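You operate a simulated robot arm through the tools that you are given. There is no shell and no other tool. Be economical: measure what you need, move in short steps, check, and stop when the job is done.

The job below is to be done with a simulated robot arm. You get a single attempt, and the scene is never put back.

## Task
Press the three key three times. Put the yellow card on the top of the grey cart. Put the green job card on the lower shelf of the steel bench. Put the jar marked "used" from the top of the steel bench on the middle shelf of the grey cart. Fetch the white cloth and set it on the top of the grey cart. Put the flux jar on the right end of the steel bench away on the lower shelf of the steel bench. Take the pink job card and leave it on top of the green rack. The order is free. Set down upright: jar, flux jar.

The check looks at the end state, three seconds after you hand in, the way a careful person would. Anything else that was tipped, shoved, dropped, spilled or broken makes it a failure. Flat cloth is picked up by pressing the open fingertips on it (5 to 10 N) and closing them slowly along it; thin cloth reads only 2 to 8 mm in the jaws.

## Robot
A 6-joint arm with a fingered hand on a trunk, on a base that drives. Base frame: it is fixed to the floor where the robot stands at the start and does not move with it; the origin is under the middle of the robot, x ahead of it, y to its left, z up. Units: m, rad, N and s.
With the tool pointing down near the work surface it reaches from about 0.12 to 0.82 m from the robot's upright axis, wherever it stands. Its first joint turns from -2.897 to 2.897 rad. Places, roughly: flux jar [0.5, 2.5, 0.75]; green job card [-2.25, 3.75, 0.75]; green rack (13x19x12 cm) [-0.4, 2.7, 0.8]; jar [-2.5, 3.25, 0.75]; lower shelf of the steel bench [-2.2, 3.6, 0.2]; middle shelf of the grey cart [-2.9, 2.7, 0.5]; pink job card [1.75, 1, 0.75]; three key [0.6, 0, 0.8]; top of the grey cart [-2.9, 2.7, 0.9]; white cloth (7x9x3 cm) [-2.6, 3.2, 0.8]; yellow card [-2.25, 3.75, 0.75]. Payload 5 kg.
Tool frame: the origin (TCP) lies between the finger pads and is the grasp point; the fingertips stand 0.036 m ahead of it; z points along the fingers, y is the line along which they close. The gripper opens to 0.12 m. The gripper's body begins 0.042 m behind the TCP. The gripper is a hand of 4 fingers: y runs from the thumb to the fingers, the wrist lies at [-0.019, -0.123, -0.211] in the tool frame, and closing takes about 1.5 s.
Orientation is told as [roll, pitch, yaw] about the base's x, y, z axes, in that order, counted from this pose: with the fingers straight down and the wrist toward the robot, the tool's x, y and z point along [0, 1, 0], [1, 0, 0] and [0, 0, -1] of the base frame.

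## Interface
- The arm moves only by the tool drive_tool. Its arguments are lists of equal length, an entry for each row: "slide": the shift along the tool's x, y, z in m, a list of three; "rotation": the turn, a rotation vector about the tool's x, y, z in rad, a list of three. In form: {"slide": [[tx, ty, tz], ...], "rotation": [[ax, ay, az], ...]}. A call has 1 to 10 rows; each row shifts and turns the commanded pose from where the row before left it, along the tool's axes as they then stand. "hand" is the finger opening in m, from 0 to 0.12, set as the call begins (left out, the last holds). Rows are played at 5 a second. More than 0.05 m and 0.15 rad between two rows, or a gripper value outside its range, and nothing of the call is played. Where a pose cannot be reached the arm comes as near as it can. A force on the tool above 40 N (or 10 N above the force at the start of the call, whichever is more), or a blocked arm, ends the call early, and 0.2 s more pass. Each finger travels about 0.045 m/s and halts on what it meets, pressing with about 27 N; the grip force reading is that of the motor and also rises with nothing between the fingers. The clock runs only during rows and for 0.2 s after the last one: add rows that do not move to give the fingers time. The reply holds the time, the measured pose of the TCP, the force on the tool along the base axes, the opening and the grip force, in the units named above and with some noise, with the torque about the TCP (base axes, N m) and any sound that the robot's microphone picked up, and new pictures: "pictures" is both (left out), scene, wrist or none.
- Cameras (640 x 400 px; columns grow to the right, rows downward): "scene" is now at [0.1053, 0.0117, 1.7199]; the picture's right is [0.11, -0.99, 0.00], its down [-0.72, -0.08, -0.69] and it looks along [0.69, 0.08, -0.72] (base axes); focal length 262 px, centre (320, 200). "wrist" rides on the gripper at [0.073, -0.101, -0.142] in the tool frame; the picture's right is [-0.79, 0.29, -0.54], its down [-0.56, -0.70, 0.44] and it looks along [-0.25, 0.65, 0.71] (tool axes); focal length 280 px, centre (320, 200). There is no depth. A picture from a camera that has moved, and an enlarged one, comes with that camera's place and axes in the base frame and with its lens. The place of the scene camera against the robot may be out by one fixed shift of up to 0.018 m in any direction.
- move_column(by): slides the trunk up (or, below 0, down) by that many m; the arm and the scene camera ride with it, the base frame stays. It gives what a move gives, with no picture.
- drive_base(legs): drives the robot by 1 to 6 legs, each [ahead, turn to the left] in m and rad, along the robot's own axes; the way and the turn of a leg run together, so that a leg with both is an arc; at most 1.5 m and 3.142 rad a leg. The arm and the cameras ride along, it lands a little off, and it stops where it bumps. It gives what a move gives, and a new picture of the scene camera.
- set_fingers(index, middle, ring, thumb_bend, thumb_turn): sets how far each is bent, from 0 (flat) to 1 (curled in); at 0.3 the hand is open as for a grip, at 0.7 the pads meet at the TCP. One left out holds its place. A second passes; each finger stops where it meets its share of the squeeze, and holds until it gets a number again. A gripper value or a shape takes the hand back. It gives what a move gives, with no picture; readings hold the bend of each and the force on the fingers (four entries, about 0 where the hand has none), thumb and palm. thumb_turn goes from beside the hand (0) to across from the fingers (1), as for a grip.
- hand_shape(shape): the hand has 4 fingers and takes this shape, open, in about a second: jaw (thumb against the fingers, like two jaws); tri (thumb and two fingers); tip (a fingertip pinch); poke (one finger out to press); point (the index stretched); flat (the hand flat); cup (the hand cupped); fist (a fist). The gripper value then closes the fingers along that shape, each until it touches; the sizes above hold for jaw. It gives what a move gives, with no picture.
- pan_tilt(pan, tilt): turns the head with the scene camera to pan (to the left, within 1.501 rad either way) and tilt (down, from -0.506 to 1.204), counted from straight ahead of the robot. It gives what a move gives, and a new picture of the scene camera.
- inspect(camera, box): a new picture of the part [left, top, right, bottom] of that camera's present view, enlarged. The clock stands still meanwhile.
- hand_in(): hands the job in; it is judged then, once.

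Work in short steps. Places have to be worked out from the pictures, the camera data and where the tool is seen: move nearer, look again, correct. Check each grasp and each placing, and mend what went wrong. You have 196 turns and 260 pictures in all, those below and enlarged ones among them. Open the gripper and draw the arm clear of the work before you hand the job in, unless the task says otherwise; then end with one line.

The tools are called after ">>>" as name(argument=value, ...) on one line, values as JSON. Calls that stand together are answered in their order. drive_tool: Moves the arm, as the interface text tells. Its arguments: {"type":"object","properties":{"slide":{"type":"array","items":{"type":"array","items":{"type":"number"}}},"rotation":{"type":"array","items":{"type":"array","items":{"type":"number"}}},"hand":{"type":"number"},"pictures":{"type":"string","enum":["both","scene","wrist","none"]}},"required":["slide","rotation"]} The other tools are called the same way: move_column (by) slides the trunk up or down; hand_shape (shape) gives the hand a shape; set_fingers (index, middle, ring, thumb_bend, thumb_turn) moves the fingers one by one; drive_base (legs) drives the base; pan_tilt (pan, tilt) turns the head that bears the scene camera; inspect (camera, box) takes an enlarged picture of a part of a camera's view; hand_in () hands the job in.

At the start:

```text
time_s: 0.0
tcp_pos: [0.6972, 0.1613, 1.0978]
tcp_rot: [0.001, -0.002, 0.001]
wrist_force: [0.4, -0.3, 0.7]
moment: [0.0, 0.0, 0.01]
finger_gap: 0.1197
gripper_force: 0.0
shape: jaw
bend: [0.3, 0.3, 0.3, 0.3, 0.98]
finger forces: [0.0, 0.0, 0.0, 0.1, 0.0, 0.0]
trunk travel left (down, up): [-0.725, 0.115]
robot x, y, heading: [-0.0032, 0.0004, -0.002]
head pan, tilt: [0.11, 0.806]
```

scene: 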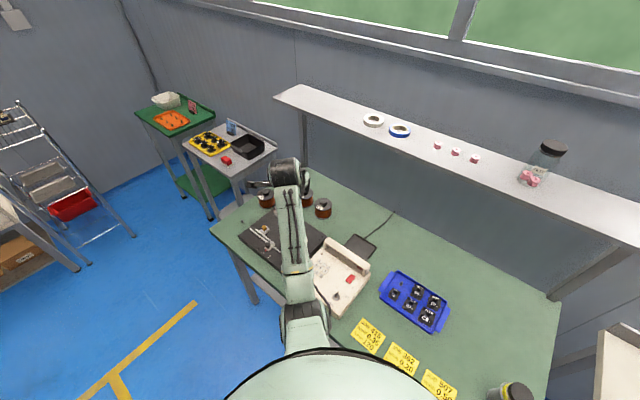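
wrist: 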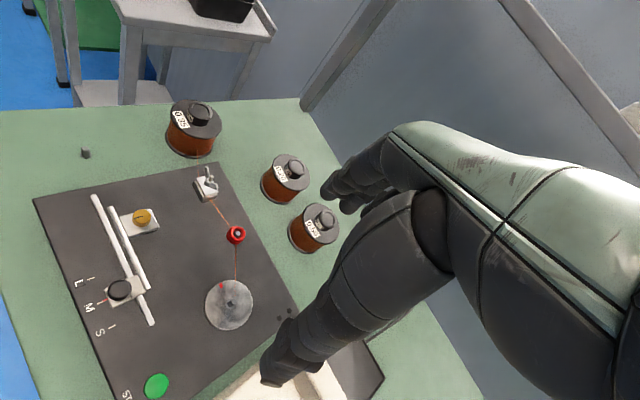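

The scene shows a bench with a white device, a blue tray with black blocks and a black board. I'll enlarge the device to find the three key.

>>> inspect(camera="scene", box=[220, 180, 480, 400])

>>> inspect(camera="scene", box=[300, 220, 390, 320])

```text
1.82 times, centred on (350, 290) of scene
camera zoom: at [0.1053, 0.0117, 1.7199], right [0.11, -0.99, 0.0], down [-0.72, -0.08, -0.69], along [0.69, 0.08, -0.72], focal length 475 px, centre (266, 36)
```

zoom: 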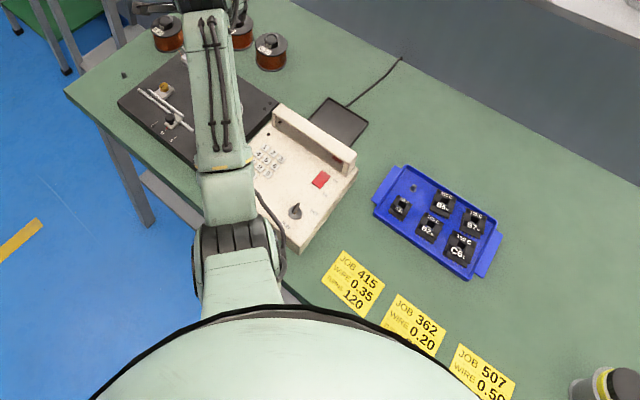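

```text
4.00 times, centred on (345, 270) of scene
camera zoom: at [0.1053, 0.0117, 1.7199], right [0.11, -0.99, 0.0], down [-0.72, -0.08, -0.69], along [0.69, 0.08, -0.72], focal length 1046 px, centre (220, -80)
```

zoom: 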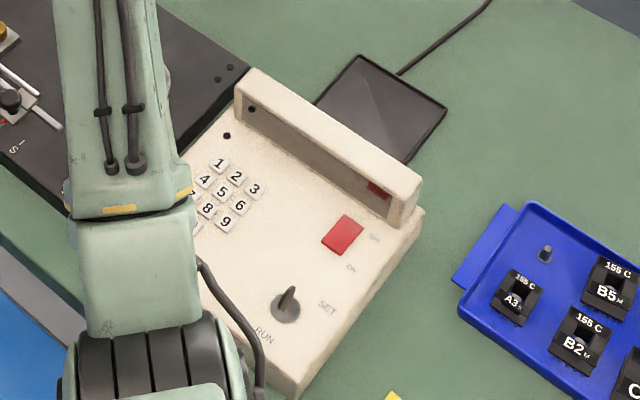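

Key 3 appears at about (0.627, 0.038, 0.80), subject to the camera shift. I'll shape the hand to poke and look where the finger is.

>>> hand_shape(shape="poke")

>>> drive_tool(slide=[[-0.05, -0.03, 0], [-0.05, -0.03, 0], [-0.03, 0, 0], [0, 0, 0]], rotation=[[0, 0, 0], [0, 0, 0], [0, 0, 0], [0, 0, 0]])

```text
time_s: 0.9
tcp_pos: [0.6962, 0.161, 1.0967]
tcp_rot: [0.0, 0.0, 0.0]
wrist_force: [0.1, -0.4, -0.3]
moment: [0.0, -0.02, 0.01]
finger_gap: 0.0
gripper_force: 0.0
shape: poke
bend: [0.7, 0.7, 0.99, 1.0, 1.0]
finger forces: [0.0, 0.0, 0.1, 0.0, 0.0, 0.0]
trunk travel left (down, up): [-0.725, 0.115]
robot x, y, heading: [-0.0007, -0.0025, 0.001]
head pan, tilt: [0.11, 0.806]
```

```text
refused: row 1 steps farther than a row can; nothing moved
```

The step was too long (norm above 0.05). I repeat it in shorter rows.

>>> drive_tool(slide=[[-0.04, -0.02, 0], [-0.04, -0.02, 0], [-0.04, -0.02, 0], [0, 0, 0], [0, 0, 0]], rotation=[[0, 0, 0], [0, 0, 0], [0, 0, 0], [0, 0, 0], [0, 0, 0]])

```text
time_s: 2.1
tcp_pos: [0.6361, 0.0415, 1.0963]
tcp_rot: [0.001, 0.001, 0.0]
wrist_force: [-0.4, -0.1, 0.4]
moment: [0.0, -0.01, 0.0]
finger_gap: 0.0
gripper_force: 0.1
shape: poke
bend: [0.7, 0.7, 0.99, 1.0, 1.0]
finger forces: [0.1, 0.1, 0.0, 0.0, 0.0, 0.0]
trunk travel left (down, up): [-0.725, 0.115]
robot x, y, heading: [-0.0004, 0.0017, -0.002]
head pan, tilt: [0.11, 0.806]
camera scene: at [0.1054, 0.0118, 1.7199], right [0.11, -0.99, 0.0], down [-0.72, -0.08, -0.69], along [0.69, 0.08, -0.72], focal length 262 px, centre (320, 200)
camera wrist: at [0.5343, 0.1148, 1.239], right [0.29, -0.79, 0.54], down [-0.7, -0.56, -0.44], along [0.65, -0.25, -0.71], focal length 280 px, centre (320, 200)
```

scene: 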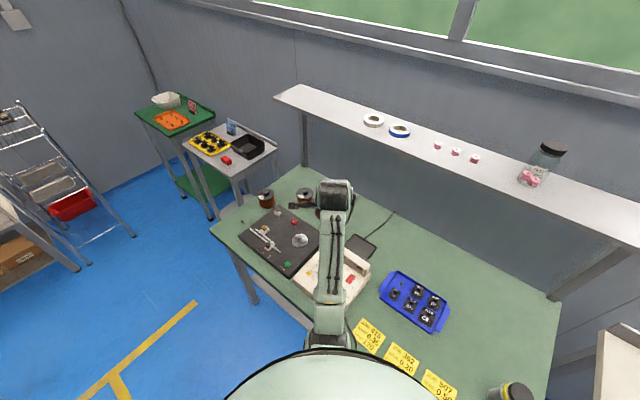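
wrist: 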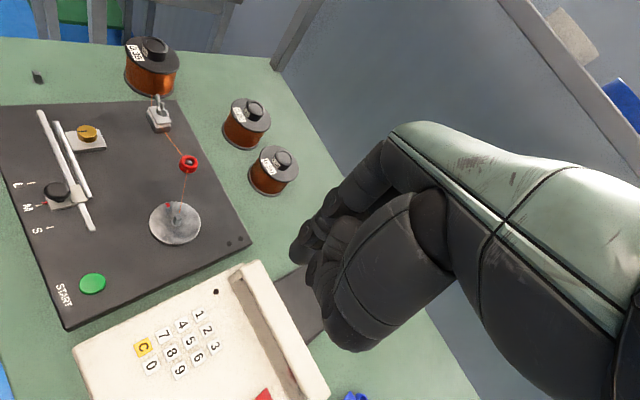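

The wrist view puts key 3 near (0.60, 0.02). I enlarge the finger to see where its tip is, relative to the TCP.

>>> inspect(camera="wrist", box=[120, 200, 440, 400])

>>> drive_tool(slide=[[0, -0.03, 0.04], [0, -0.03, 0.04], [0, 0, 0.04], [0, 0, 0.0], [0, 0, 0]], rotation=[[0, 0, 0], [0, 0, 0], [0, 0, 0], [0, 0, 0], [0, 0, 0]], pictures="wrist")

```text
2.00 times, centred on (280, 300) of wrist
camera zoom: at [0.5343, 0.1148, 1.239], right [0.29, -0.79, 0.54], down [-0.7, -0.56, -0.44], along [0.65, -0.25, -0.71], focal length 561 px, centre (400, 0)
```

zoom: 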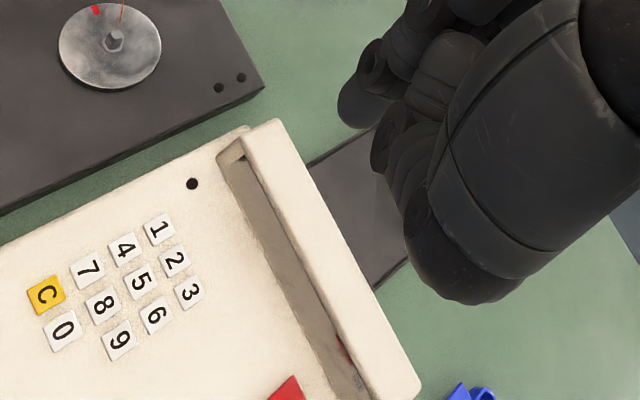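

```text
time_s: 3.3
tcp_pos: [0.5771, 0.0401, 0.9793]
tcp_rot: [0.0, 0.001, 0.001]
wrist_force: [-1.1, 0.2, 0.3]
moment: [-0.04, 0.01, -0.02]
finger_gap: 0.0004
gripper_force: 0.1
shape: poke
bend: [0.7, 0.7, 0.99, 1.0, 1.0]
finger forces: [0.0, 0.0, 0.1, 0.0, 0.0, 0.0]
trunk travel left (down, up): [-0.725, 0.115]
robot x, y, heading: [-0.0004, 0.0003, 0.003]
head pan, tilt: [0.11, 0.806]
camera wrist: at [0.4748, 0.1127, 1.1226], right [0.29, -0.79, 0.54], down [-0.7, -0.56, -0.44], along [0.65, -0.25, -0.71], focal length 280 px, centre (320, 200)
```

wrist: 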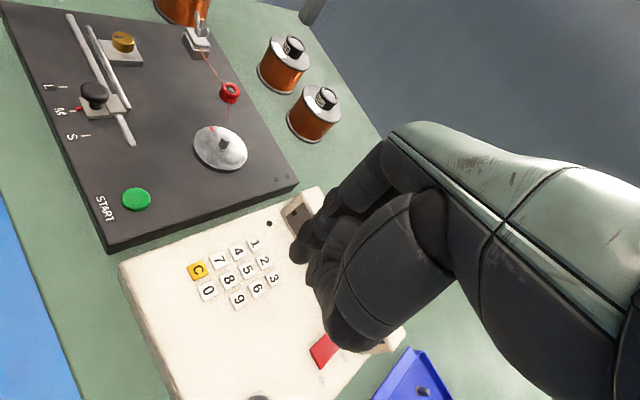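

I enlarge the hand to identify which fingertip leads.

>>> inspect(camera="wrist", box=[220, 180, 380, 320])

>>> hand_shape(shape="point")

>>> inspect(camera="wrist", box=[180, 160, 400, 360])

```text
2.86 times, centred on (300, 250) of wrist
camera zoom: at [0.4748, 0.1127, 1.1226], right [0.29, -0.79, 0.54], down [-0.7, -0.56, -0.44], along [0.65, -0.25, -0.71], focal length 801 px, centre (377, 57)
```

zoom: 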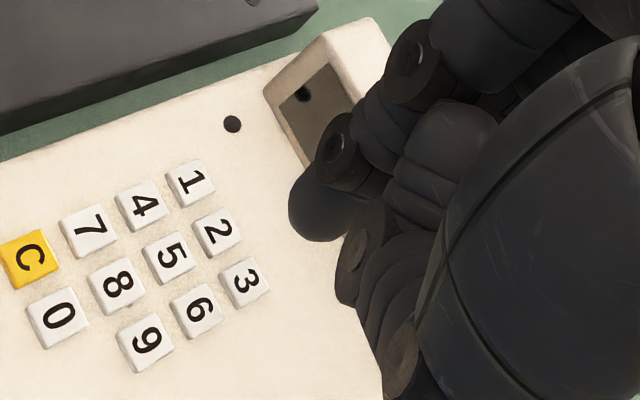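

```text
time_s: 4.2
tcp_pos: [0.5766, 0.0387, 0.9803]
tcp_rot: [-0.002, 0.0, 0.0]
wrist_force: [-0.2, -0.3, 0.4]
moment: [0.03, 0.03, -0.01]
finger_gap: 0.0001
gripper_force: 0.1
shape: point
bend: [0.19, 1.0, 1.0, 0.99, 0.87]
finger forces: [0.0, 0.1, 0.0, 0.0, 0.0, 0.0]
trunk travel left (down, up): [-0.725, 0.115]
robot x, y, heading: [-0.0006, 0.0019, 0.0]
head pan, tilt: [0.11, 0.806]
```

```text
2.00 times, centred on (290, 260) of wrist
camera zoom: at [0.4747, 0.1127, 1.1228], right [0.29, -0.79, 0.54], down [-0.7, -0.56, -0.44], along [0.65, -0.25, -0.71], focal length 561 px, centre (380, 80)
```

zoom: 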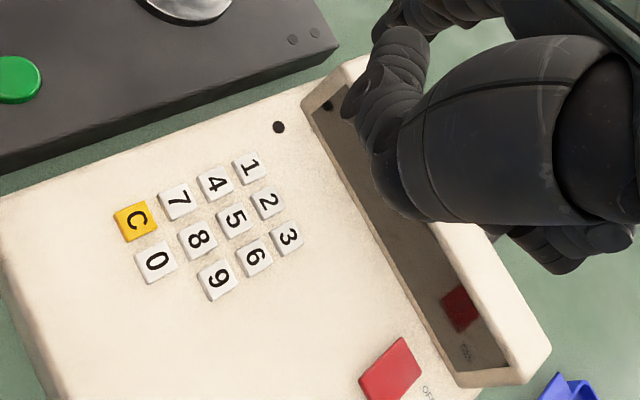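

The hand is hard to read, so I will set the fingers one at a time: index at 0.7 with the others curled, then look.

>>> set_fingers(index=0.6, middle=1, ring=1, thumb_bend=0.3, thumb_turn=0)

>>> inspect(camera="wrist", box=[180, 160, 400, 360])

>>> set_fingers(index=1, middle=0.6, ring=1)

>>> inspect(camera="wrist", box=[180, 160, 400, 360])

```text
time_s: 5.2
tcp_pos: [0.5769, 0.0399, 0.9811]
tcp_rot: [0.001, 0.0, -0.001]
wrist_force: [0.5, 0.1, -1.6]
moment: [0.01, 0.0, 0.0]
finger_gap: 0.1541
gripper_force: 0.0
shape: fingers
bend: [0.6, 1.0, 1.0, 0.3, 0.0]
finger forces: [0.0, 0.0, 0.1, 0.0, 0.0, 0.1]
trunk travel left (down, up): [-0.725, 0.115]
robot x, y, heading: [-0.0036, 0.0023, -0.001]
head pan, tilt: [0.11, 0.806]
```

```text
2.00 times, centred on (290, 260) of wrist
camera zoom: at [0.4748, 0.1128, 1.1228], right [0.29, -0.79, 0.54], down [-0.7, -0.56, -0.44], along [0.65, -0.25, -0.71], focal length 561 px, centre (380, 80)
```

zoom: 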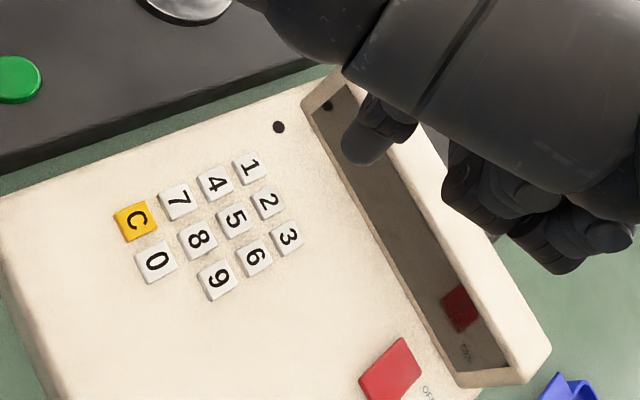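

```text
time_s: 6.2
tcp_pos: [0.5761, 0.0392, 0.9796]
tcp_rot: [0.0, -0.001, -0.002]
wrist_force: [0.6, 0.2, 0.2]
moment: [0.01, -0.01, 0.0]
finger_gap: 0.1127
gripper_force: 0.0
shape: fingers
bend: [1.0, 0.6, 1.0, 0.3, 0.0]
finger forces: [0.0, 0.1, 0.1, 0.0, 0.1, 0.0]
trunk travel left (down, up): [-0.725, 0.115]
robot x, y, heading: [-0.0027, 0.0019, 0.004]
head pan, tilt: [0.11, 0.806]
```

```text
2.00 times, centred on (290, 260) of wrist
camera zoom: at [0.4748, 0.1127, 1.1228], right [0.29, -0.79, 0.54], down [-0.7, -0.56, -0.44], along [0.65, -0.25, -0.71], focal length 561 px, centre (380, 80)
```

zoom: 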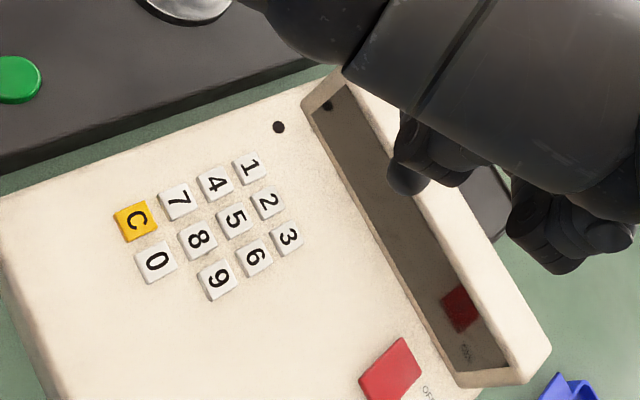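

Index is the finger nearest the camera; in poke its tip lies at about (+0.010, 0, 0.036) in the tool frame. I go back to poke and curl the middle finger in so that only the index leads.

>>> hand_shape(shape="poke")

>>> set_fingers(index=0.62, middle=1, ring=1)

>>> inspect(camera="wrist", box=[180, 160, 400, 360])

```text
time_s: 7.1
tcp_pos: [0.5772, 0.0401, 0.9794]
tcp_rot: [0.0, -0.001, -0.001]
wrist_force: [-0.2, 0.5, -0.7]
moment: [0.01, 0.0, 0.0]
finger_gap: 0.0
gripper_force: 0.1
shape: poke
bend: [0.7, 0.7, 0.99, 1.0, 1.0]
finger forces: [0.0, 0.0, 0.0, 0.1, 0.1, 0.0]
trunk travel left (down, up): [-0.725, 0.115]
robot x, y, heading: [-0.0004, 0.0005, 0.001]
head pan, tilt: [0.11, 0.806]
```

```text
time_s: 8.1
tcp_pos: [0.5777, 0.04, 0.98]
tcp_rot: [0.0, -0.002, -0.001]
wrist_force: [-0.9, -1.0, 0.3]
moment: [-0.01, -0.01, 0.04]
finger_gap: 0.0465
gripper_force: 0.1
shape: fingers
bend: [0.62, 1.0, 1.0, 1.0, 1.0]
finger forces: [0.0, 0.1, 0.1, 0.0, 0.1, 0.1]
trunk travel left (down, up): [-0.725, 0.115]
robot x, y, heading: [0.0027, 0.0002, 0.003]
head pan, tilt: [0.11, 0.806]
```

```text
2.00 times, centred on (290, 260) of wrist
camera zoom: at [0.4748, 0.1127, 1.1228], right [0.29, -0.79, 0.54], down [-0.7, -0.56, -0.44], along [0.65, -0.25, -0.71], focal length 561 px, centre (380, 80)
```

zoom: 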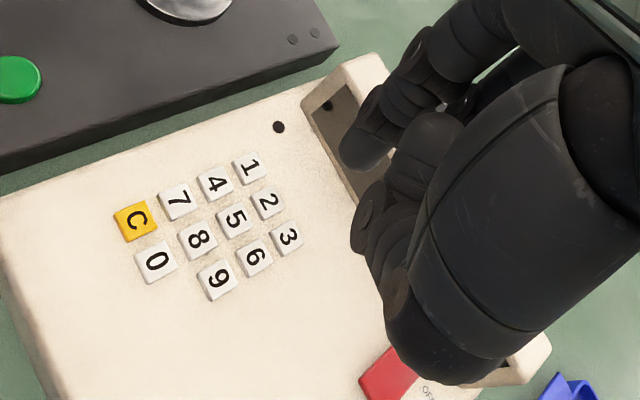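

From two wrist views, key 3 triangulates to about (0.595, 0.031, 0.849). I bring the index tip above it and re-check.

>>> drive_tool(slide=[[-0.018, 0.006, 0.02], [0, 0, 0.03], [0, 0, 0.015], [0, 0, 0]], rotation=[[0, 0, 0], [0, 0, 0], [0, 0, 0], [0, 0, 0]], pictures="none")

>>> inspect(camera="wrist", box=[180, 160, 400, 360])

```text
time_s: 9.1
tcp_pos: [0.5827, 0.0226, 0.9104]
tcp_rot: [0.0, 0.0, -0.001]
wrist_force: [0.3, -0.5, -0.3]
moment: [0.0, 0.0, 0.02]
finger_gap: 0.0464
gripper_force: 0.0
shape: fingers
bend: [0.62, 1.0, 1.0, 1.0, 1.0]
finger forces: [0.1, 0.0, 0.1, 0.0, 0.0, 0.1]
trunk travel left (down, up): [-0.725, 0.115]
robot x, y, heading: [-0.0006, -0.0017, 0.0]
head pan, tilt: [0.11, 0.806]
```

```text
2.00 times, centred on (290, 260) of wrist
camera zoom: at [0.4802, 0.0958, 1.0546], right [0.29, -0.79, 0.54], down [-0.7, -0.56, -0.44], along [0.65, -0.25, -0.71], focal length 561 px, centre (380, 80)
```

zoom: 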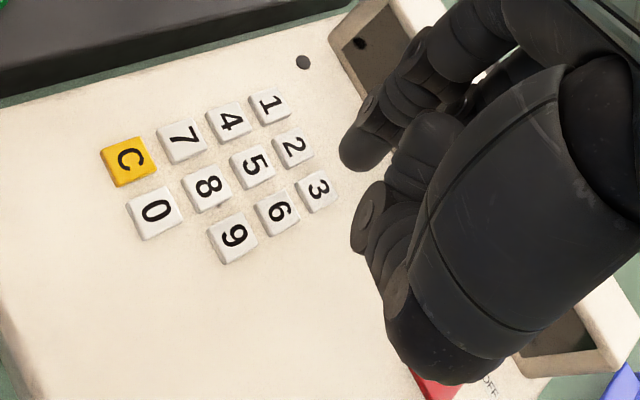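

Key 3 is confirmed at (0.595, 0.031). I descend a bit further and look again.

>>> drive_tool(slide=[[0, 0, 0.015], [0, 0, 0.01], [0, 0, 0]], rotation=[[0, 0, 0], [0, 0, 0], [0, 0, 0]], pictures="none")

>>> inspect(camera="wrist", box=[220, 170, 380, 320])

```text
time_s: 9.9
tcp_pos: [0.5825, 0.0245, 0.8884]
tcp_rot: [0.001, -0.002, 0.001]
wrist_force: [0.5, -0.6, 2.5]
moment: [-0.01, -0.07, 0.0]
finger_gap: 0.0463
gripper_force: 1.6
shape: fingers
bend: [0.62, 1.0, 1.0, 1.0, 1.0]
finger forces: [2.9, 0.0, 0.1, 0.0, 0.0, 0.0]
trunk travel left (down, up): [-0.725, 0.115]
robot x, y, heading: [-0.0008, 0.0002, -0.003]
head pan, tilt: [0.11, 0.806]
heard: click
```

```text
2.67 times, centred on (300, 245) of wrist
camera zoom: at [0.4803, 0.0974, 1.0304], right [0.29, -0.79, 0.54], down [-0.7, -0.56, -0.44], along [0.65, -0.25, -0.71], focal length 748 px, centre (373, 80)
```

zoom: 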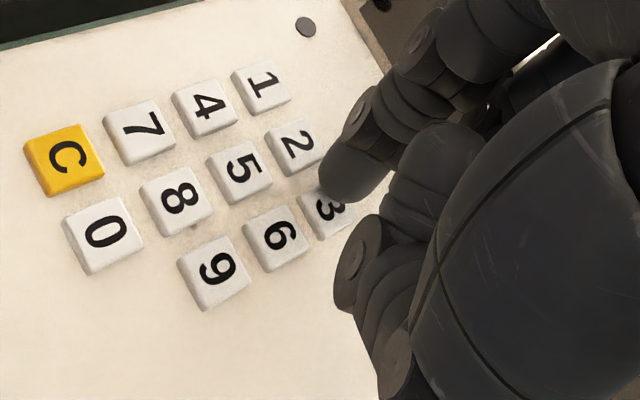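

I heard a click with 2.9 N on the index: key pressed, apparently on the edge of 3. I lift and check the display to see what registered.

>>> drive_tool(slide=[[0, 0, -0.02], [0, 0, 0]], rotation=[[0, 0, 0], [0, 0, 0]], pictures="none")

>>> inspect(camera="scene", box=[290, 210, 400, 330])

```text
time_s: 10.5
tcp_pos: [0.5808, 0.0248, 0.9064]
tcp_rot: [0.0, 0.0, 0.0]
wrist_force: [-0.4, 0.3, -0.5]
moment: [0.0, -0.01, 0.0]
finger_gap: 0.0465
gripper_force: 0.1
shape: fingers
bend: [0.62, 1.0, 1.0, 1.0, 1.0]
finger forces: [0.0, 0.0, 0.0, 0.0, 0.1, 0.0]
trunk travel left (down, up): [-0.725, 0.115]
robot x, y, heading: [-0.0019, 0.0005, 0.002]
head pan, tilt: [0.11, 0.806]
```

```text
3.33 times, centred on (345, 270) of scene
camera zoom: at [0.1053, 0.0116, 1.7199], right [0.11, -0.99, 0.0], down [-0.72, -0.08, -0.69], along [0.69, 0.08, -0.72], focal length 872 px, centre (237, -33)
```

zoom: 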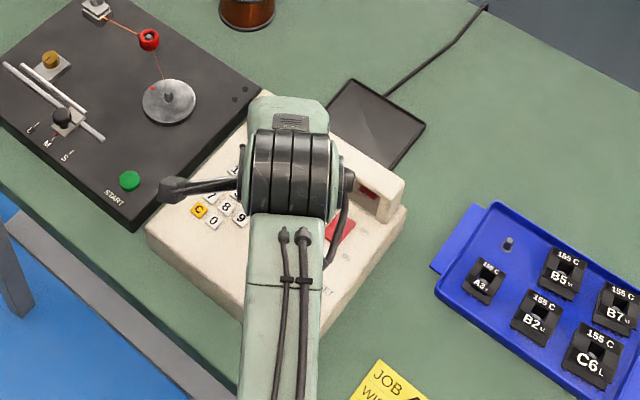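

Display isn't visible. I shift 5 mm toward the middle of key 3 and press a second time.

>>> drive_tool(slide=[[-0.005, 0.0015, 0], [0, 0, 0.012], [0, 0, 0.007], [0, 0, 0]], rotation=[[0, 0, 0], [0, 0, 0], [0, 0, 0], [0, 0, 0]], pictures="none")

>>> inspect(camera="wrist", box=[220, 170, 380, 320])

```text
time_s: 11.5
tcp_pos: [0.5853, 0.0182, 0.8879]
tcp_rot: [0.0, -0.001, 0.0]
wrist_force: [0.4, 0.7, 0.2]
moment: [-0.02, -0.02, 0.0]
finger_gap: 0.0467
gripper_force: 0.2
shape: fingers
bend: [0.62, 1.0, 1.0, 1.0, 1.0]
finger forces: [0.7, 0.0, 0.1, 0.0, 0.0, 0.0]
trunk travel left (down, up): [-0.725, 0.115]
robot x, y, heading: [-0.0041, 0.0021, 0.0]
head pan, tilt: [0.11, 0.806]
```

```text
2.67 times, centred on (300, 245) of wrist
camera zoom: at [0.4823, 0.0914, 1.0303], right [0.29, -0.79, 0.54], down [-0.7, -0.56, -0.44], along [0.65, -0.25, -0.71], focal length 748 px, centre (373, 80)
```

zoom: 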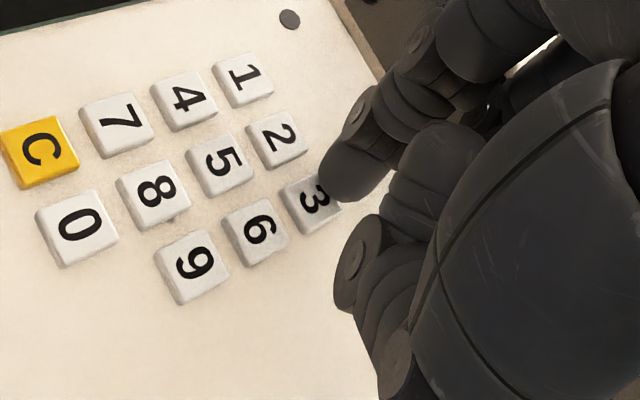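

The tip is touching near the far edge of key 3, no click yet. I lift, shift −7 mm in x and +4 mm in y, and press.

>>> drive_tool(slide=[[0, 0, -0.012], [0.004, -0.007, 0], [0, 0, 0.01], [0, 0, 0.004], [0, 0, 0]], rotation=[[0, 0, 0], [0, 0, 0], [0, 0, 0], [0, 0, 0], [0, 0, 0]], pictures="none")

>>> inspect(camera="wrist", box=[220, 170, 380, 320])

```text
time_s: 12.7
tcp_pos: [0.5761, 0.0228, 0.8873]
tcp_rot: [0.001, -0.001, 0.001]
wrist_force: [0.7, 2.6, 8.5]
moment: [0.21, -0.2, 0.03]
finger_gap: 0.0463
gripper_force: 3.9
shape: fingers
bend: [0.62, 1.0, 1.0, 1.0, 1.0]
finger forces: [7.1, 0.0, 0.0, 0.1, 0.0, 0.1]
trunk travel left (down, up): [-0.725, 0.115]
robot x, y, heading: [-0.0005, -0.002, 0.002]
head pan, tilt: [0.11, 0.806]
heard: click
```

```text
2.67 times, centred on (300, 245) of wrist
camera zoom: at [0.474, 0.0955, 1.0292], right [0.29, -0.79, 0.54], down [-0.7, -0.56, -0.44], along [0.65, -0.25, -0.71], focal length 748 px, centre (373, 80)
```

zoom: 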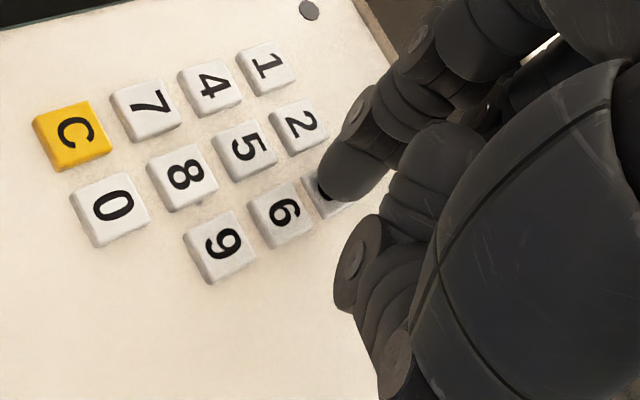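

Clear press of key 3 with a click (second). I lift and press the same spot a third time.

>>> drive_tool(slide=[[0, 0, -0.015], [0, 0, 0], [0, 0, 0.011], [0, 0, 0.004], [0, 0, 0]], rotation=[[0, 0, 0], [0, 0, 0], [0, 0, 0], [0, 0, 0], [0, 0, 0]], pictures="none")

>>> inspect(camera="wrist", box=[220, 170, 380, 320])

```text
time_s: 13.9
tcp_pos: [0.5755, 0.0222, 0.8872]
tcp_rot: [0.001, -0.004, 0.0]
wrist_force: [1.3, -0.1, 10.0]
moment: [0.13, -0.21, -0.01]
finger_gap: 0.0465
gripper_force: 5.3
shape: fingers
bend: [0.62, 1.0, 1.0, 1.0, 1.0]
finger forces: [9.6, 0.0, 0.0, 0.1, 0.0, 0.1]
trunk travel left (down, up): [-0.725, 0.115]
robot x, y, heading: [-0.0015, -0.0016, -0.002]
head pan, tilt: [0.11, 0.806]
heard: click
```

```text
2.67 times, centred on (300, 245) of wrist
camera zoom: at [0.4737, 0.095, 1.0284], right [0.29, -0.79, 0.54], down [-0.7, -0.56, -0.45], along [0.66, -0.25, -0.71], focal length 748 px, centre (373, 80)
```

zoom: 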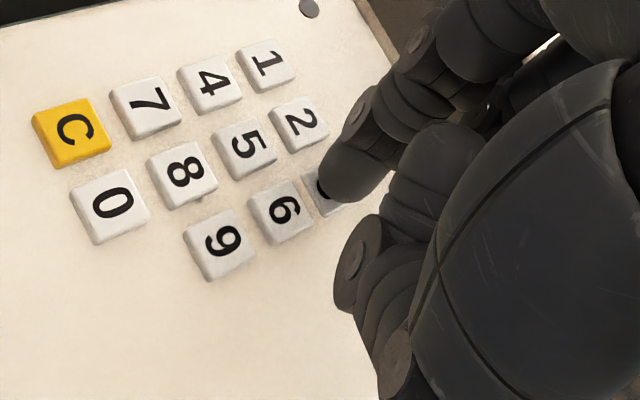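

Third click. I lift the arm clear and look at the device's display.

>>> drive_tool(slide=[[0, 0, -0.04], [0, 0, -0.05], [0, 0, -0.05], [0.04, 0, -0.03], [0.05, 0, 0], [0.05, 0, 0], [0.05, 0, 0], [0, 0, 0]], rotation=[[0, 0, 0], [0, 0, 0], [0, 0, 0], [0, 0, 0], [0, 0, 0], [0, 0, 0], [0, 0, 0], [0, 0, 0]], pictures="none")

>>> inspect(camera="scene", box=[300, 220, 390, 320])

```text
time_s: 15.7
tcp_pos: [0.5718, 0.2111, 1.0556]
tcp_rot: [0.001, 0.0, 0.0]
wrist_force: [0.0, -1.0, 0.4]
moment: [0.04, 0.02, 0.05]
finger_gap: 0.0465
gripper_force: 0.0
shape: fingers
bend: [0.62, 1.0, 1.0, 1.0, 1.0]
finger forces: [0.0, 0.1, 0.1, 0.0, 0.0, 0.0]
trunk travel left (down, up): [-0.725, 0.115]
robot x, y, heading: [0.0041, 0.0007, 0.007]
head pan, tilt: [0.11, 0.806]
```

```text
4.00 times, centred on (345, 270) of scene
camera zoom: at [0.1051, 0.01, 1.7199], right [0.11, -0.99, 0.0], down [-0.72, -0.08, -0.69], along [0.69, 0.08, -0.72], focal length 1046 px, centre (220, -80)
```

zoom: 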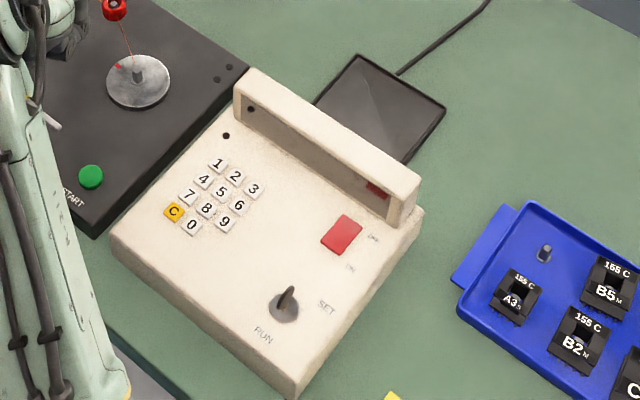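

The display is off, so nothing more to verify there; three clicks on 3. Now I look around to the left with the head.

>>> pan_tilt(pan=0.75, tilt=0.45)

>>> pan_tilt(pan=1.5, tilt=0.45)

```text
time_s: 16.7
tcp_pos: [0.5716, 0.2108, 1.0549]
tcp_rot: [0.0, 0.0, 0.0]
wrist_force: [-0.8, 0.3, 0.2]
moment: [0.0, 0.01, 0.0]
finger_gap: 0.0467
gripper_force: 0.1
shape: fingers
bend: [0.62, 1.0, 1.0, 1.0, 1.0]
finger forces: [0.0, 0.1, 0.0, 0.1, 0.0, 0.0]
trunk travel left (down, up): [-0.725, 0.115]
robot x, y, heading: [0.0001, -0.0005, 0.0]
head pan, tilt: [0.75, 0.45]
camera scene: at [0.0927, 0.0654, 1.7508], right [0.68, -0.73, 0.0], down [-0.32, -0.3, -0.9], along [0.66, 0.61, -0.44], focal length 262 px, centre (320, 200)
```

scene: 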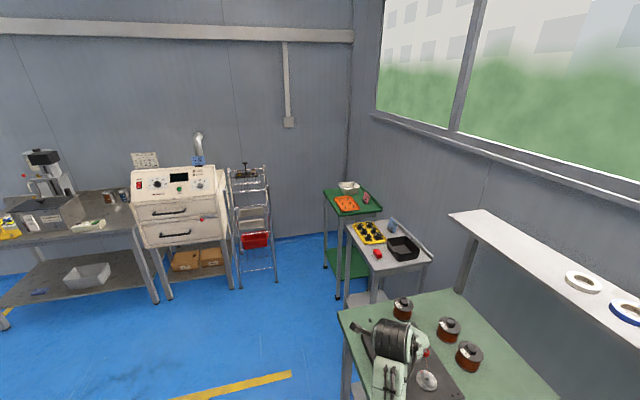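

```text
time_s: 17.8
tcp_pos: [0.5725, 0.2111, 1.0539]
tcp_rot: [0.0, 0.0, 0.0]
wrist_force: [0.1, 0.5, 0.2]
moment: [-0.02, 0.02, -0.02]
finger_gap: 0.0467
gripper_force: 0.0
shape: fingers
bend: [0.62, 1.0, 1.0, 1.0, 1.0]
finger forces: [0.0, 0.1, 0.1, 0.1, 0.1, 0.1]
trunk travel left (down, up): [-0.725, 0.115]
robot x, y, heading: [-0.001, 0.0047, -0.004]
head pan, tilt: [1.499, 0.45]
camera scene: at [0.0321, 0.0946, 1.7508], right [1.0, -0.07, 0.0], down [-0.03, -0.43, -0.9], along [0.07, 0.9, -0.44], focal length 262 px, centre (320, 200)
```

scene: 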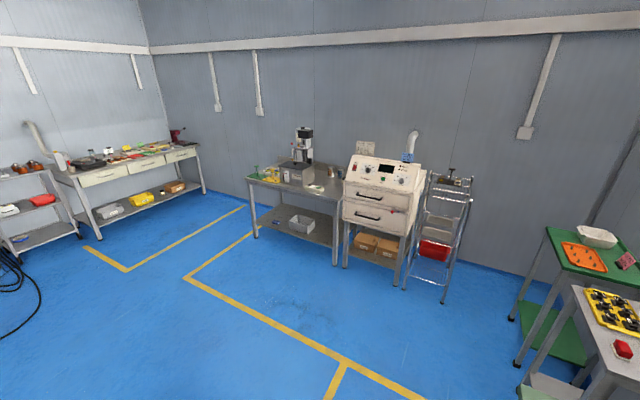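

I enlarge both benches to tell which is the steel bench and what is on them.

>>> inspect(camera="scene", box=[0, 110, 220, 270])

>>> inspect(camera="scene", box=[230, 110, 480, 290])

```text
2.50 times, centred on (110, 190) of scene
camera zoom: at [0.0321, 0.0946, 1.7508], right [1.0, -0.07, 0.0], down [-0.03, -0.43, -0.9], along [0.07, 0.9, -0.44], focal length 654 px, centre (845, 225)
```

zoom: 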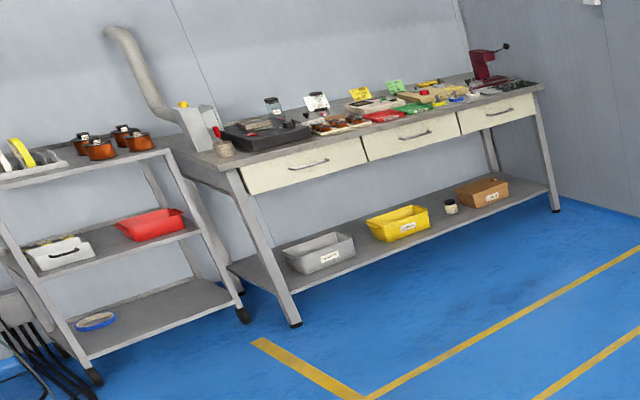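

```text
2.22 times, centred on (355, 200) of scene
camera zoom: at [0.0321, 0.0946, 1.7508], right [1.0, -0.07, 0.0], down [-0.03, -0.43, -0.9], along [0.07, 0.9, -0.44], focal length 581 px, centre (242, 200)
```

zoom: 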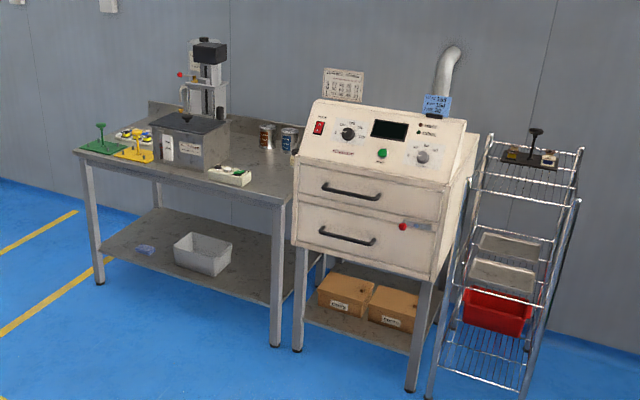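

Room axes are rotated about 51° from base. First target: pink card near (1.75, 1.1) on the green table. I retract the arm, then drive parallel to the home bench.

>>> drive_tool(slide=[[-0.04, -0.03, -0.01], [-0.04, -0.03, -0.01], [-0.04, -0.03, -0.01], [-0.04, -0.03, 0], [-0.04, -0.03, 0], [0, 0, 0]], rotation=[[0, 0, 0], [0, 0, 0], [0, 0, 0], [0, 0, 0], [0, 0, 0], [0, 0, 0]], pictures="none")

>>> hand_shape(shape="jaw")

>>> pan_tilt(pan=-0.4, tilt=0.7)

>>> drive_base(legs=[[0, 0.888], [1.35, 0]])

```text
refused: row 1 steps farther than a row can; nothing moved
```

```text
time_s: 18.7
tcp_pos: [0.5731, 0.2102, 1.0539]
tcp_rot: [0.001, 0.001, -0.001]
wrist_force: [0.2, -1.5, -0.4]
moment: [-0.02, 0.03, 0.01]
finger_gap: 0.1198
gripper_force: 0.1
shape: jaw
bend: [0.3, 0.3, 0.3, 0.3, 0.98]
finger forces: [0.1, 0.0, 0.0, 0.0, 0.1, 0.1]
trunk travel left (down, up): [-0.725, 0.115]
robot x, y, heading: [-0.0035, -0.0011, -0.002]
head pan, tilt: [1.499, 0.45]
```

```text
time_s: 20.6
tcp_pos: [0.5723, 0.2112, 1.0554]
tcp_rot: [0.001, -0.002, 0.002]
wrist_force: [-0.4, 0.6, -1.1]
moment: [-0.02, 0.01, 0.0]
finger_gap: 0.1197
gripper_force: 0.0
shape: jaw
bend: [0.3, 0.3, 0.3, 0.3, 0.98]
finger forces: [0.0, 0.0, 0.1, 0.0, 0.0, 0.1]
trunk travel left (down, up): [-0.725, 0.115]
robot x, y, heading: [-0.0026, 0.0019, 0.0]
head pan, tilt: [-0.4, 0.7]
camera scene: at [0.1037, -0.03, 1.7287], right [-0.39, -0.92, 0.0], down [-0.59, 0.25, -0.77], along [0.7, -0.3, -0.64], focal length 262 px, centre (320, 200)
```

scene: 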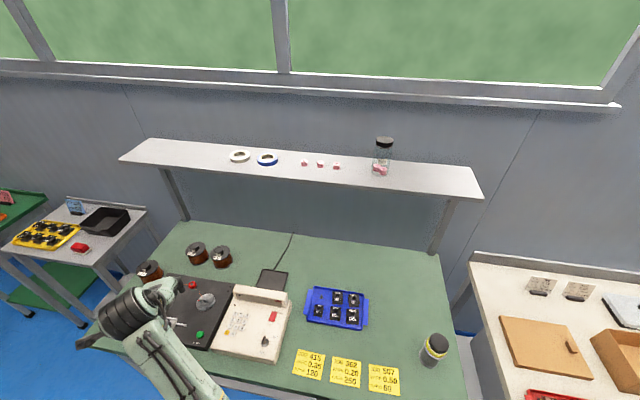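

```text
time_s: 28.0
tcp_pos: [0.6958, 1.1841, 1.0554]
tcp_rot: [-0.001, 0.0, 0.853]
wrist_force: [0.2, 0.6, 0.4]
moment: [0.01, 0.01, -0.04]
finger_gap: 0.12
gripper_force: 0.1
shape: jaw
bend: [0.3, 0.3, 0.3, 0.3, 0.98]
finger forces: [0.0, 0.1, 0.0, 0.0, 0.0, 0.0]
trunk travel left (down, up): [-0.725, 0.115]
robot x, y, heading: [0.4739, 0.6215, 0.731]
head pan, tilt: [-0.4, 0.7]
stopped in leg 2: the robot was blocked; the commanded pose is now the measured one
camera scene: at [0.5696, 0.6714, 1.7286], right [0.33, -0.94, 0.0], down [-0.61, -0.21, -0.76], along [0.72, 0.25, -0.64], focal length 262 px, centre (320, 200)
```

scene: 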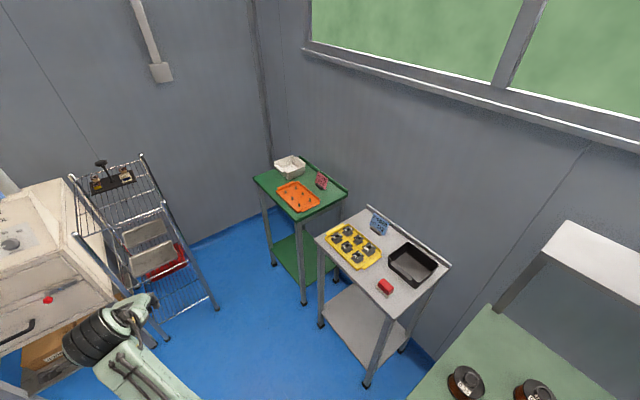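

The base was blocked, probably touching the home bench's corner. I look to the right to check clearance.

>>> pan_tilt(pan=-0.9, tilt=1.1)

```text
time_s: 29.0
tcp_pos: [0.6971, 1.1832, 1.0556]
tcp_rot: [-0.002, -0.001, 0.851]
wrist_force: [-0.5, -0.7, 1.3]
moment: [0.01, 0.03, 0.0]
finger_gap: 0.1199
gripper_force: 0.1
shape: jaw
bend: [0.3, 0.3, 0.3, 0.3, 0.98]
finger forces: [0.1, 0.1, 0.0, 0.1, 0.1, 0.1]
trunk travel left (down, up): [-0.725, 0.115]
robot x, y, heading: [0.4693, 0.6228, 0.739]
head pan, tilt: [-0.901, 1.1]
camera scene: at [0.5519, 0.6327, 1.6987], right [-0.16, -0.99, 0.0], down [-0.88, 0.15, -0.45], along [0.45, -0.07, -0.89], focal length 262 px, centre (320, 200)
```

scene: 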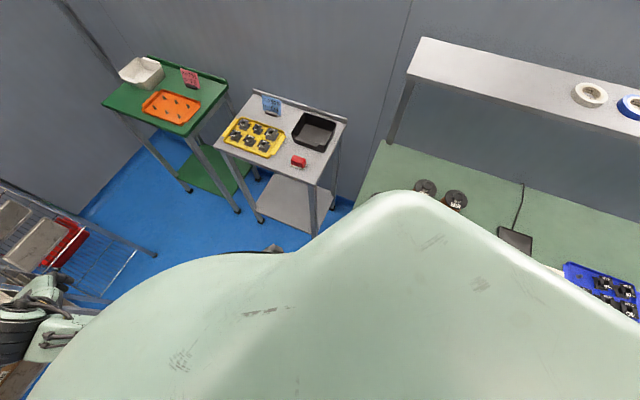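

The robot's body is about 0.3 m in radius and grazed the bench corner; objects look undisturbed. I retract the arm toward the body, then back off and go around wider.

>>> drive_tool(slide=[[-0.03, -0.03, 0], [-0.03, -0.03, 0], [-0.03, -0.03, 0], [-0.03, -0.03, 0], [-0.03, -0.03, 0], [-0.03, -0.03, 0], [0, 0, 0]], rotation=[[0, 0, 0], [0, 0, 0], [0, 0, 0], [0, 0, 0], [0, 0, 0], [0, 0, 0], [0, 0, 0]], pictures="none")

>>> drive_base(legs=[[-0.1, 0], [0, 0.62], [0.36, 0]])

```text
time_s: 30.6
tcp_pos: [0.7287, 0.9513, 1.0325]
tcp_rot: [0.001, 0.0, 0.852]
wrist_force: [0.2, 0.0, 0.4]
moment: [-0.02, 0.03, -0.01]
finger_gap: 0.1199
gripper_force: 0.0
shape: jaw
bend: [0.3, 0.3, 0.3, 0.3, 0.98]
finger forces: [0.0, 0.0, 0.0, 0.0, 0.0, 0.0]
out of reach, approached as far as the arm can: row 5, 6
trunk travel left (down, up): [-0.725, 0.115]
robot x, y, heading: [0.4755, 0.6208, 0.735]
head pan, tilt: [-0.901, 1.1]
```

```text
time_s: 35.8
tcp_pos: [0.4779, 1.3202, 1.0346]
tcp_rot: [0.002, 0.003, 1.491]
wrist_force: [0.6, -0.6, 0.0]
moment: [0.0, -0.01, -0.01]
finger_gap: 0.1197
gripper_force: 0.1
shape: jaw
bend: [0.3, 0.3, 0.3, 0.3, 0.98]
finger forces: [0.1, 0.0, 0.0, 0.0, 0.0, 0.0]
trunk travel left (down, up): [-0.725, 0.115]
robot x, y, heading: [0.4685, 0.9022, 1.375]
head pan, tilt: [-0.901, 1.1]
camera scene: at [0.5264, 0.963, 1.6987], right [0.46, -0.89, 0.0], down [-0.79, -0.41, -0.45], along [0.4, 0.21, -0.89], focal length 262 px, centre (320, 200)
```

scene: 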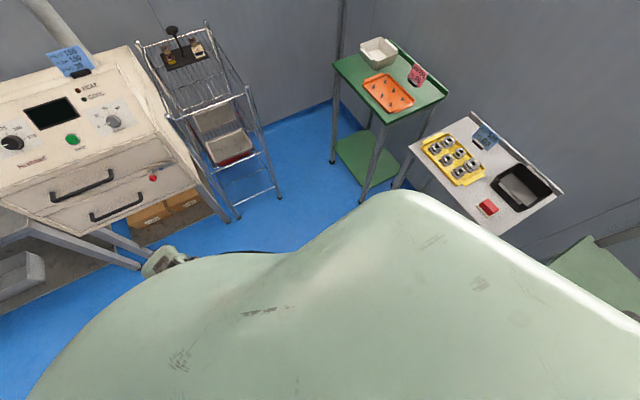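

The robot is at (0.47, 0.90); the pink card computes to about (1.70, 1.06). I drive to about (1.02, 1.10) facing it.

>>> drive_base(legs=[[0, -1.03], [0.56, 0], [0, -0.4]])

>>> pan_tilt(pan=0, tilt=0.8)

```text
time_s: 43.7
tcp_pos: [1.4003, 1.1379, 1.0332]
tcp_rot: [0.0, 0.002, 0.063]
wrist_force: [0.1, -0.1, -0.6]
moment: [-0.01, 0.0, 0.03]
finger_gap: 0.12
gripper_force: 0.1
shape: jaw
bend: [0.3, 0.3, 0.3, 0.3, 0.98]
finger forces: [0.1, 0.0, 0.0, 0.0, 0.0, 0.1]
trunk travel left (down, up): [-0.725, 0.115]
robot x, y, heading: [0.9852, 1.0863, -0.048]
head pan, tilt: [-0.901, 1.1]
camera scene: at [1.0473, 1.0373, 1.6987], right [-0.82, -0.58, 0.0], down [-0.52, 0.73, -0.45], along [0.26, -0.37, -0.89], focal length 262 px, centre (320, 200)
```

scene: 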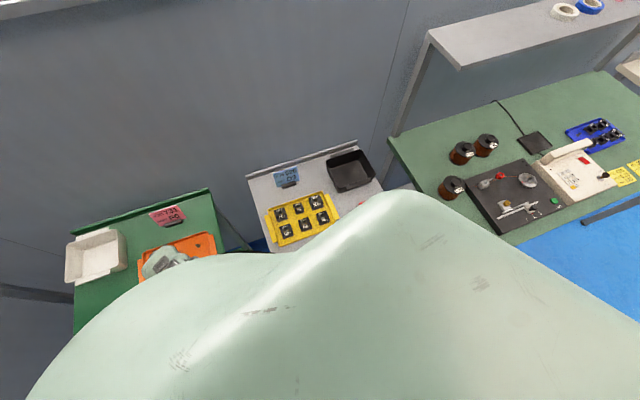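

```text
time_s: 44.9
tcp_pos: [1.4015, 1.1373, 1.0338]
tcp_rot: [0.001, 0.001, 0.061]
wrist_force: [-0.1, 0.2, 0.5]
moment: [-0.04, 0.0, 0.0]
finger_gap: 0.1199
gripper_force: 0.0
shape: jaw
bend: [0.3, 0.3, 0.3, 0.3, 0.98]
finger forces: [0.1, 0.1, 0.0, 0.1, 0.1, 0.1]
trunk travel left (down, up): [-0.725, 0.115]
robot x, y, heading: [0.9852, 1.0875, -0.051]
head pan, tilt: [0.0, 0.799]
camera scene: at [1.0913, 1.0843, 1.7204], right [-0.05, -1.0, 0.0], down [-0.72, 0.04, -0.7], along [0.7, -0.04, -0.72], focal length 262 px, centre (320, 200)
```

scene: 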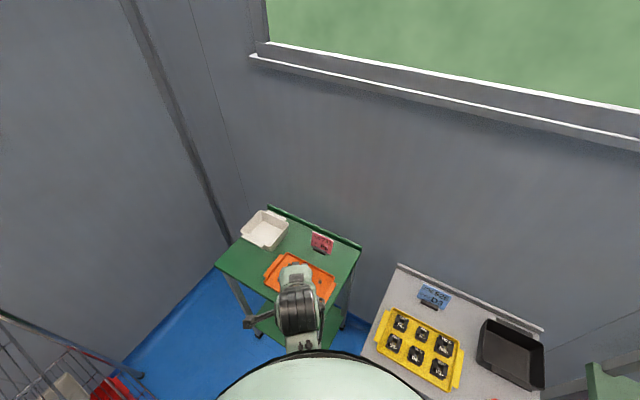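

>>> inspect(camera="scene", box=[230, 200, 380, 320])

>>> inspect(camera="wrist", box=[0, 0, 640, 400])

```text
3.33 times, centred on (305, 260) of scene
camera zoom: at [1.0913, 1.0843, 1.7204], right [-0.05, -1.0, 0.0], down [-0.72, 0.04, -0.7], along [0.7, -0.04, -0.72], focal length 872 px, centre (370, 0)
```

zoom: 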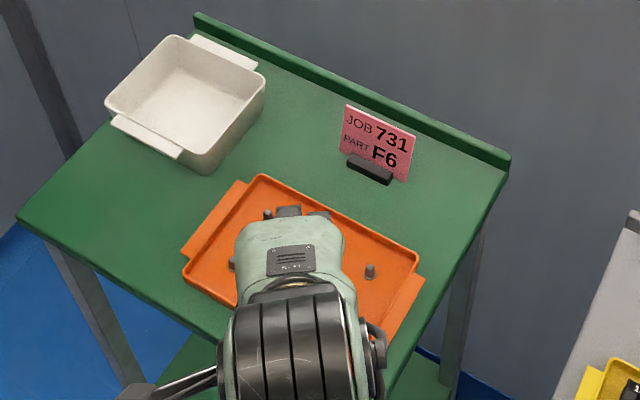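

```text
1.00 times, centred on (320, 200) of wrist (not enlarged: the box is as wide or as high as the picture)
camera zoom: at [1.2951, 1.204, 1.1763], right [0.34, -0.77, 0.54], down [-0.66, -0.6, -0.44], along [0.67, -0.21, -0.71], focal length 280 px, centre (320, 200)
```

zoom: 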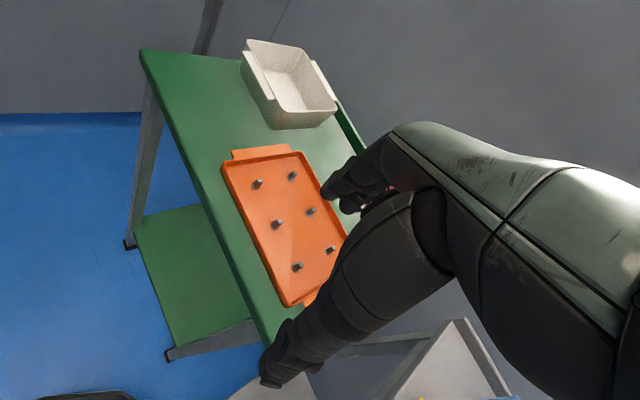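

The pink card stands in a black foot near (1.66, 1.05). I turn the tool so its jaws close across the card and move nearer for a wrist look.

>>> drive_tool(slide=[[0, 0, 0], [0, 0, 0], [0, 0, 0], [0, 0, 0], [0, 0, 0], [0.03, 0.035, 0], [0.03, 0.035, 0], [0.02, 0.04, 0], [0, 0.02, 0], [0, 0, 0]], rotation=[[0, 0, 0.148], [0, 0, 0.148], [0, 0, 0.148], [0, 0, 0.148], [0, 0, 0.148], [0, 0, 0], [0, 0, 0], [0, 0, 0], [0, 0, 0], [0, 0, 0]])

```text
time_s: 47.1
tcp_pos: [1.5529, 1.1183, 1.031]
tcp_rot: [0.0, 0.0, -0.677]
wrist_force: [-0.4, -0.6, 0.8]
moment: [0.02, -0.02, -0.02]
finger_gap: 0.1197
gripper_force: 0.1
shape: jaw
bend: [0.3, 0.3, 0.3, 0.3, 0.98]
finger forces: [0.0, 0.1, 0.0, 0.0, 0.0, 0.1]
trunk travel left (down, up): [-0.725, 0.115]
robot x, y, heading: [0.9867, 1.0873, -0.056]
head pan, tilt: [0.0, 0.799]
camera scene: at [1.0907, 1.0848, 1.7205], right [-0.05, -1.0, 0.0], down [-0.72, 0.04, -0.7], along [0.7, -0.04, -0.72], focal length 262 px, centre (320, 200)
camera wrist: at [1.5192, 1.2388, 1.1731], right [-0.27, -0.8, 0.54], down [-0.9, 0.0, -0.44], along [0.35, -0.61, -0.71], focal length 280 px, centre (320, 200)
```

scene: 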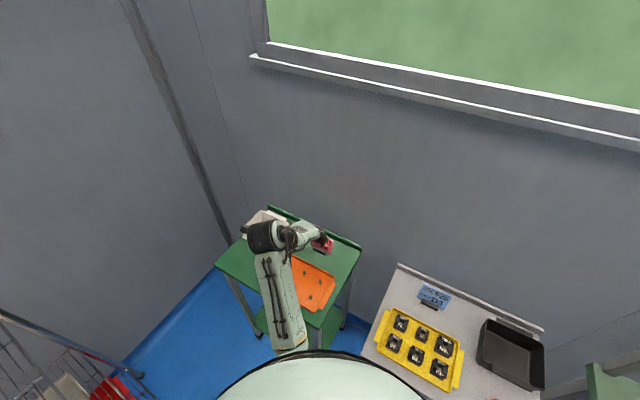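
wrist: 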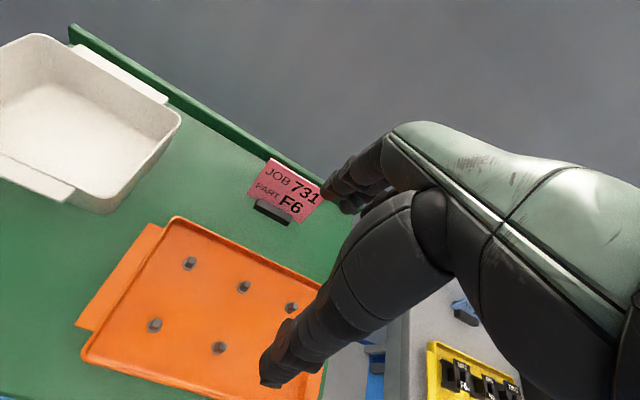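

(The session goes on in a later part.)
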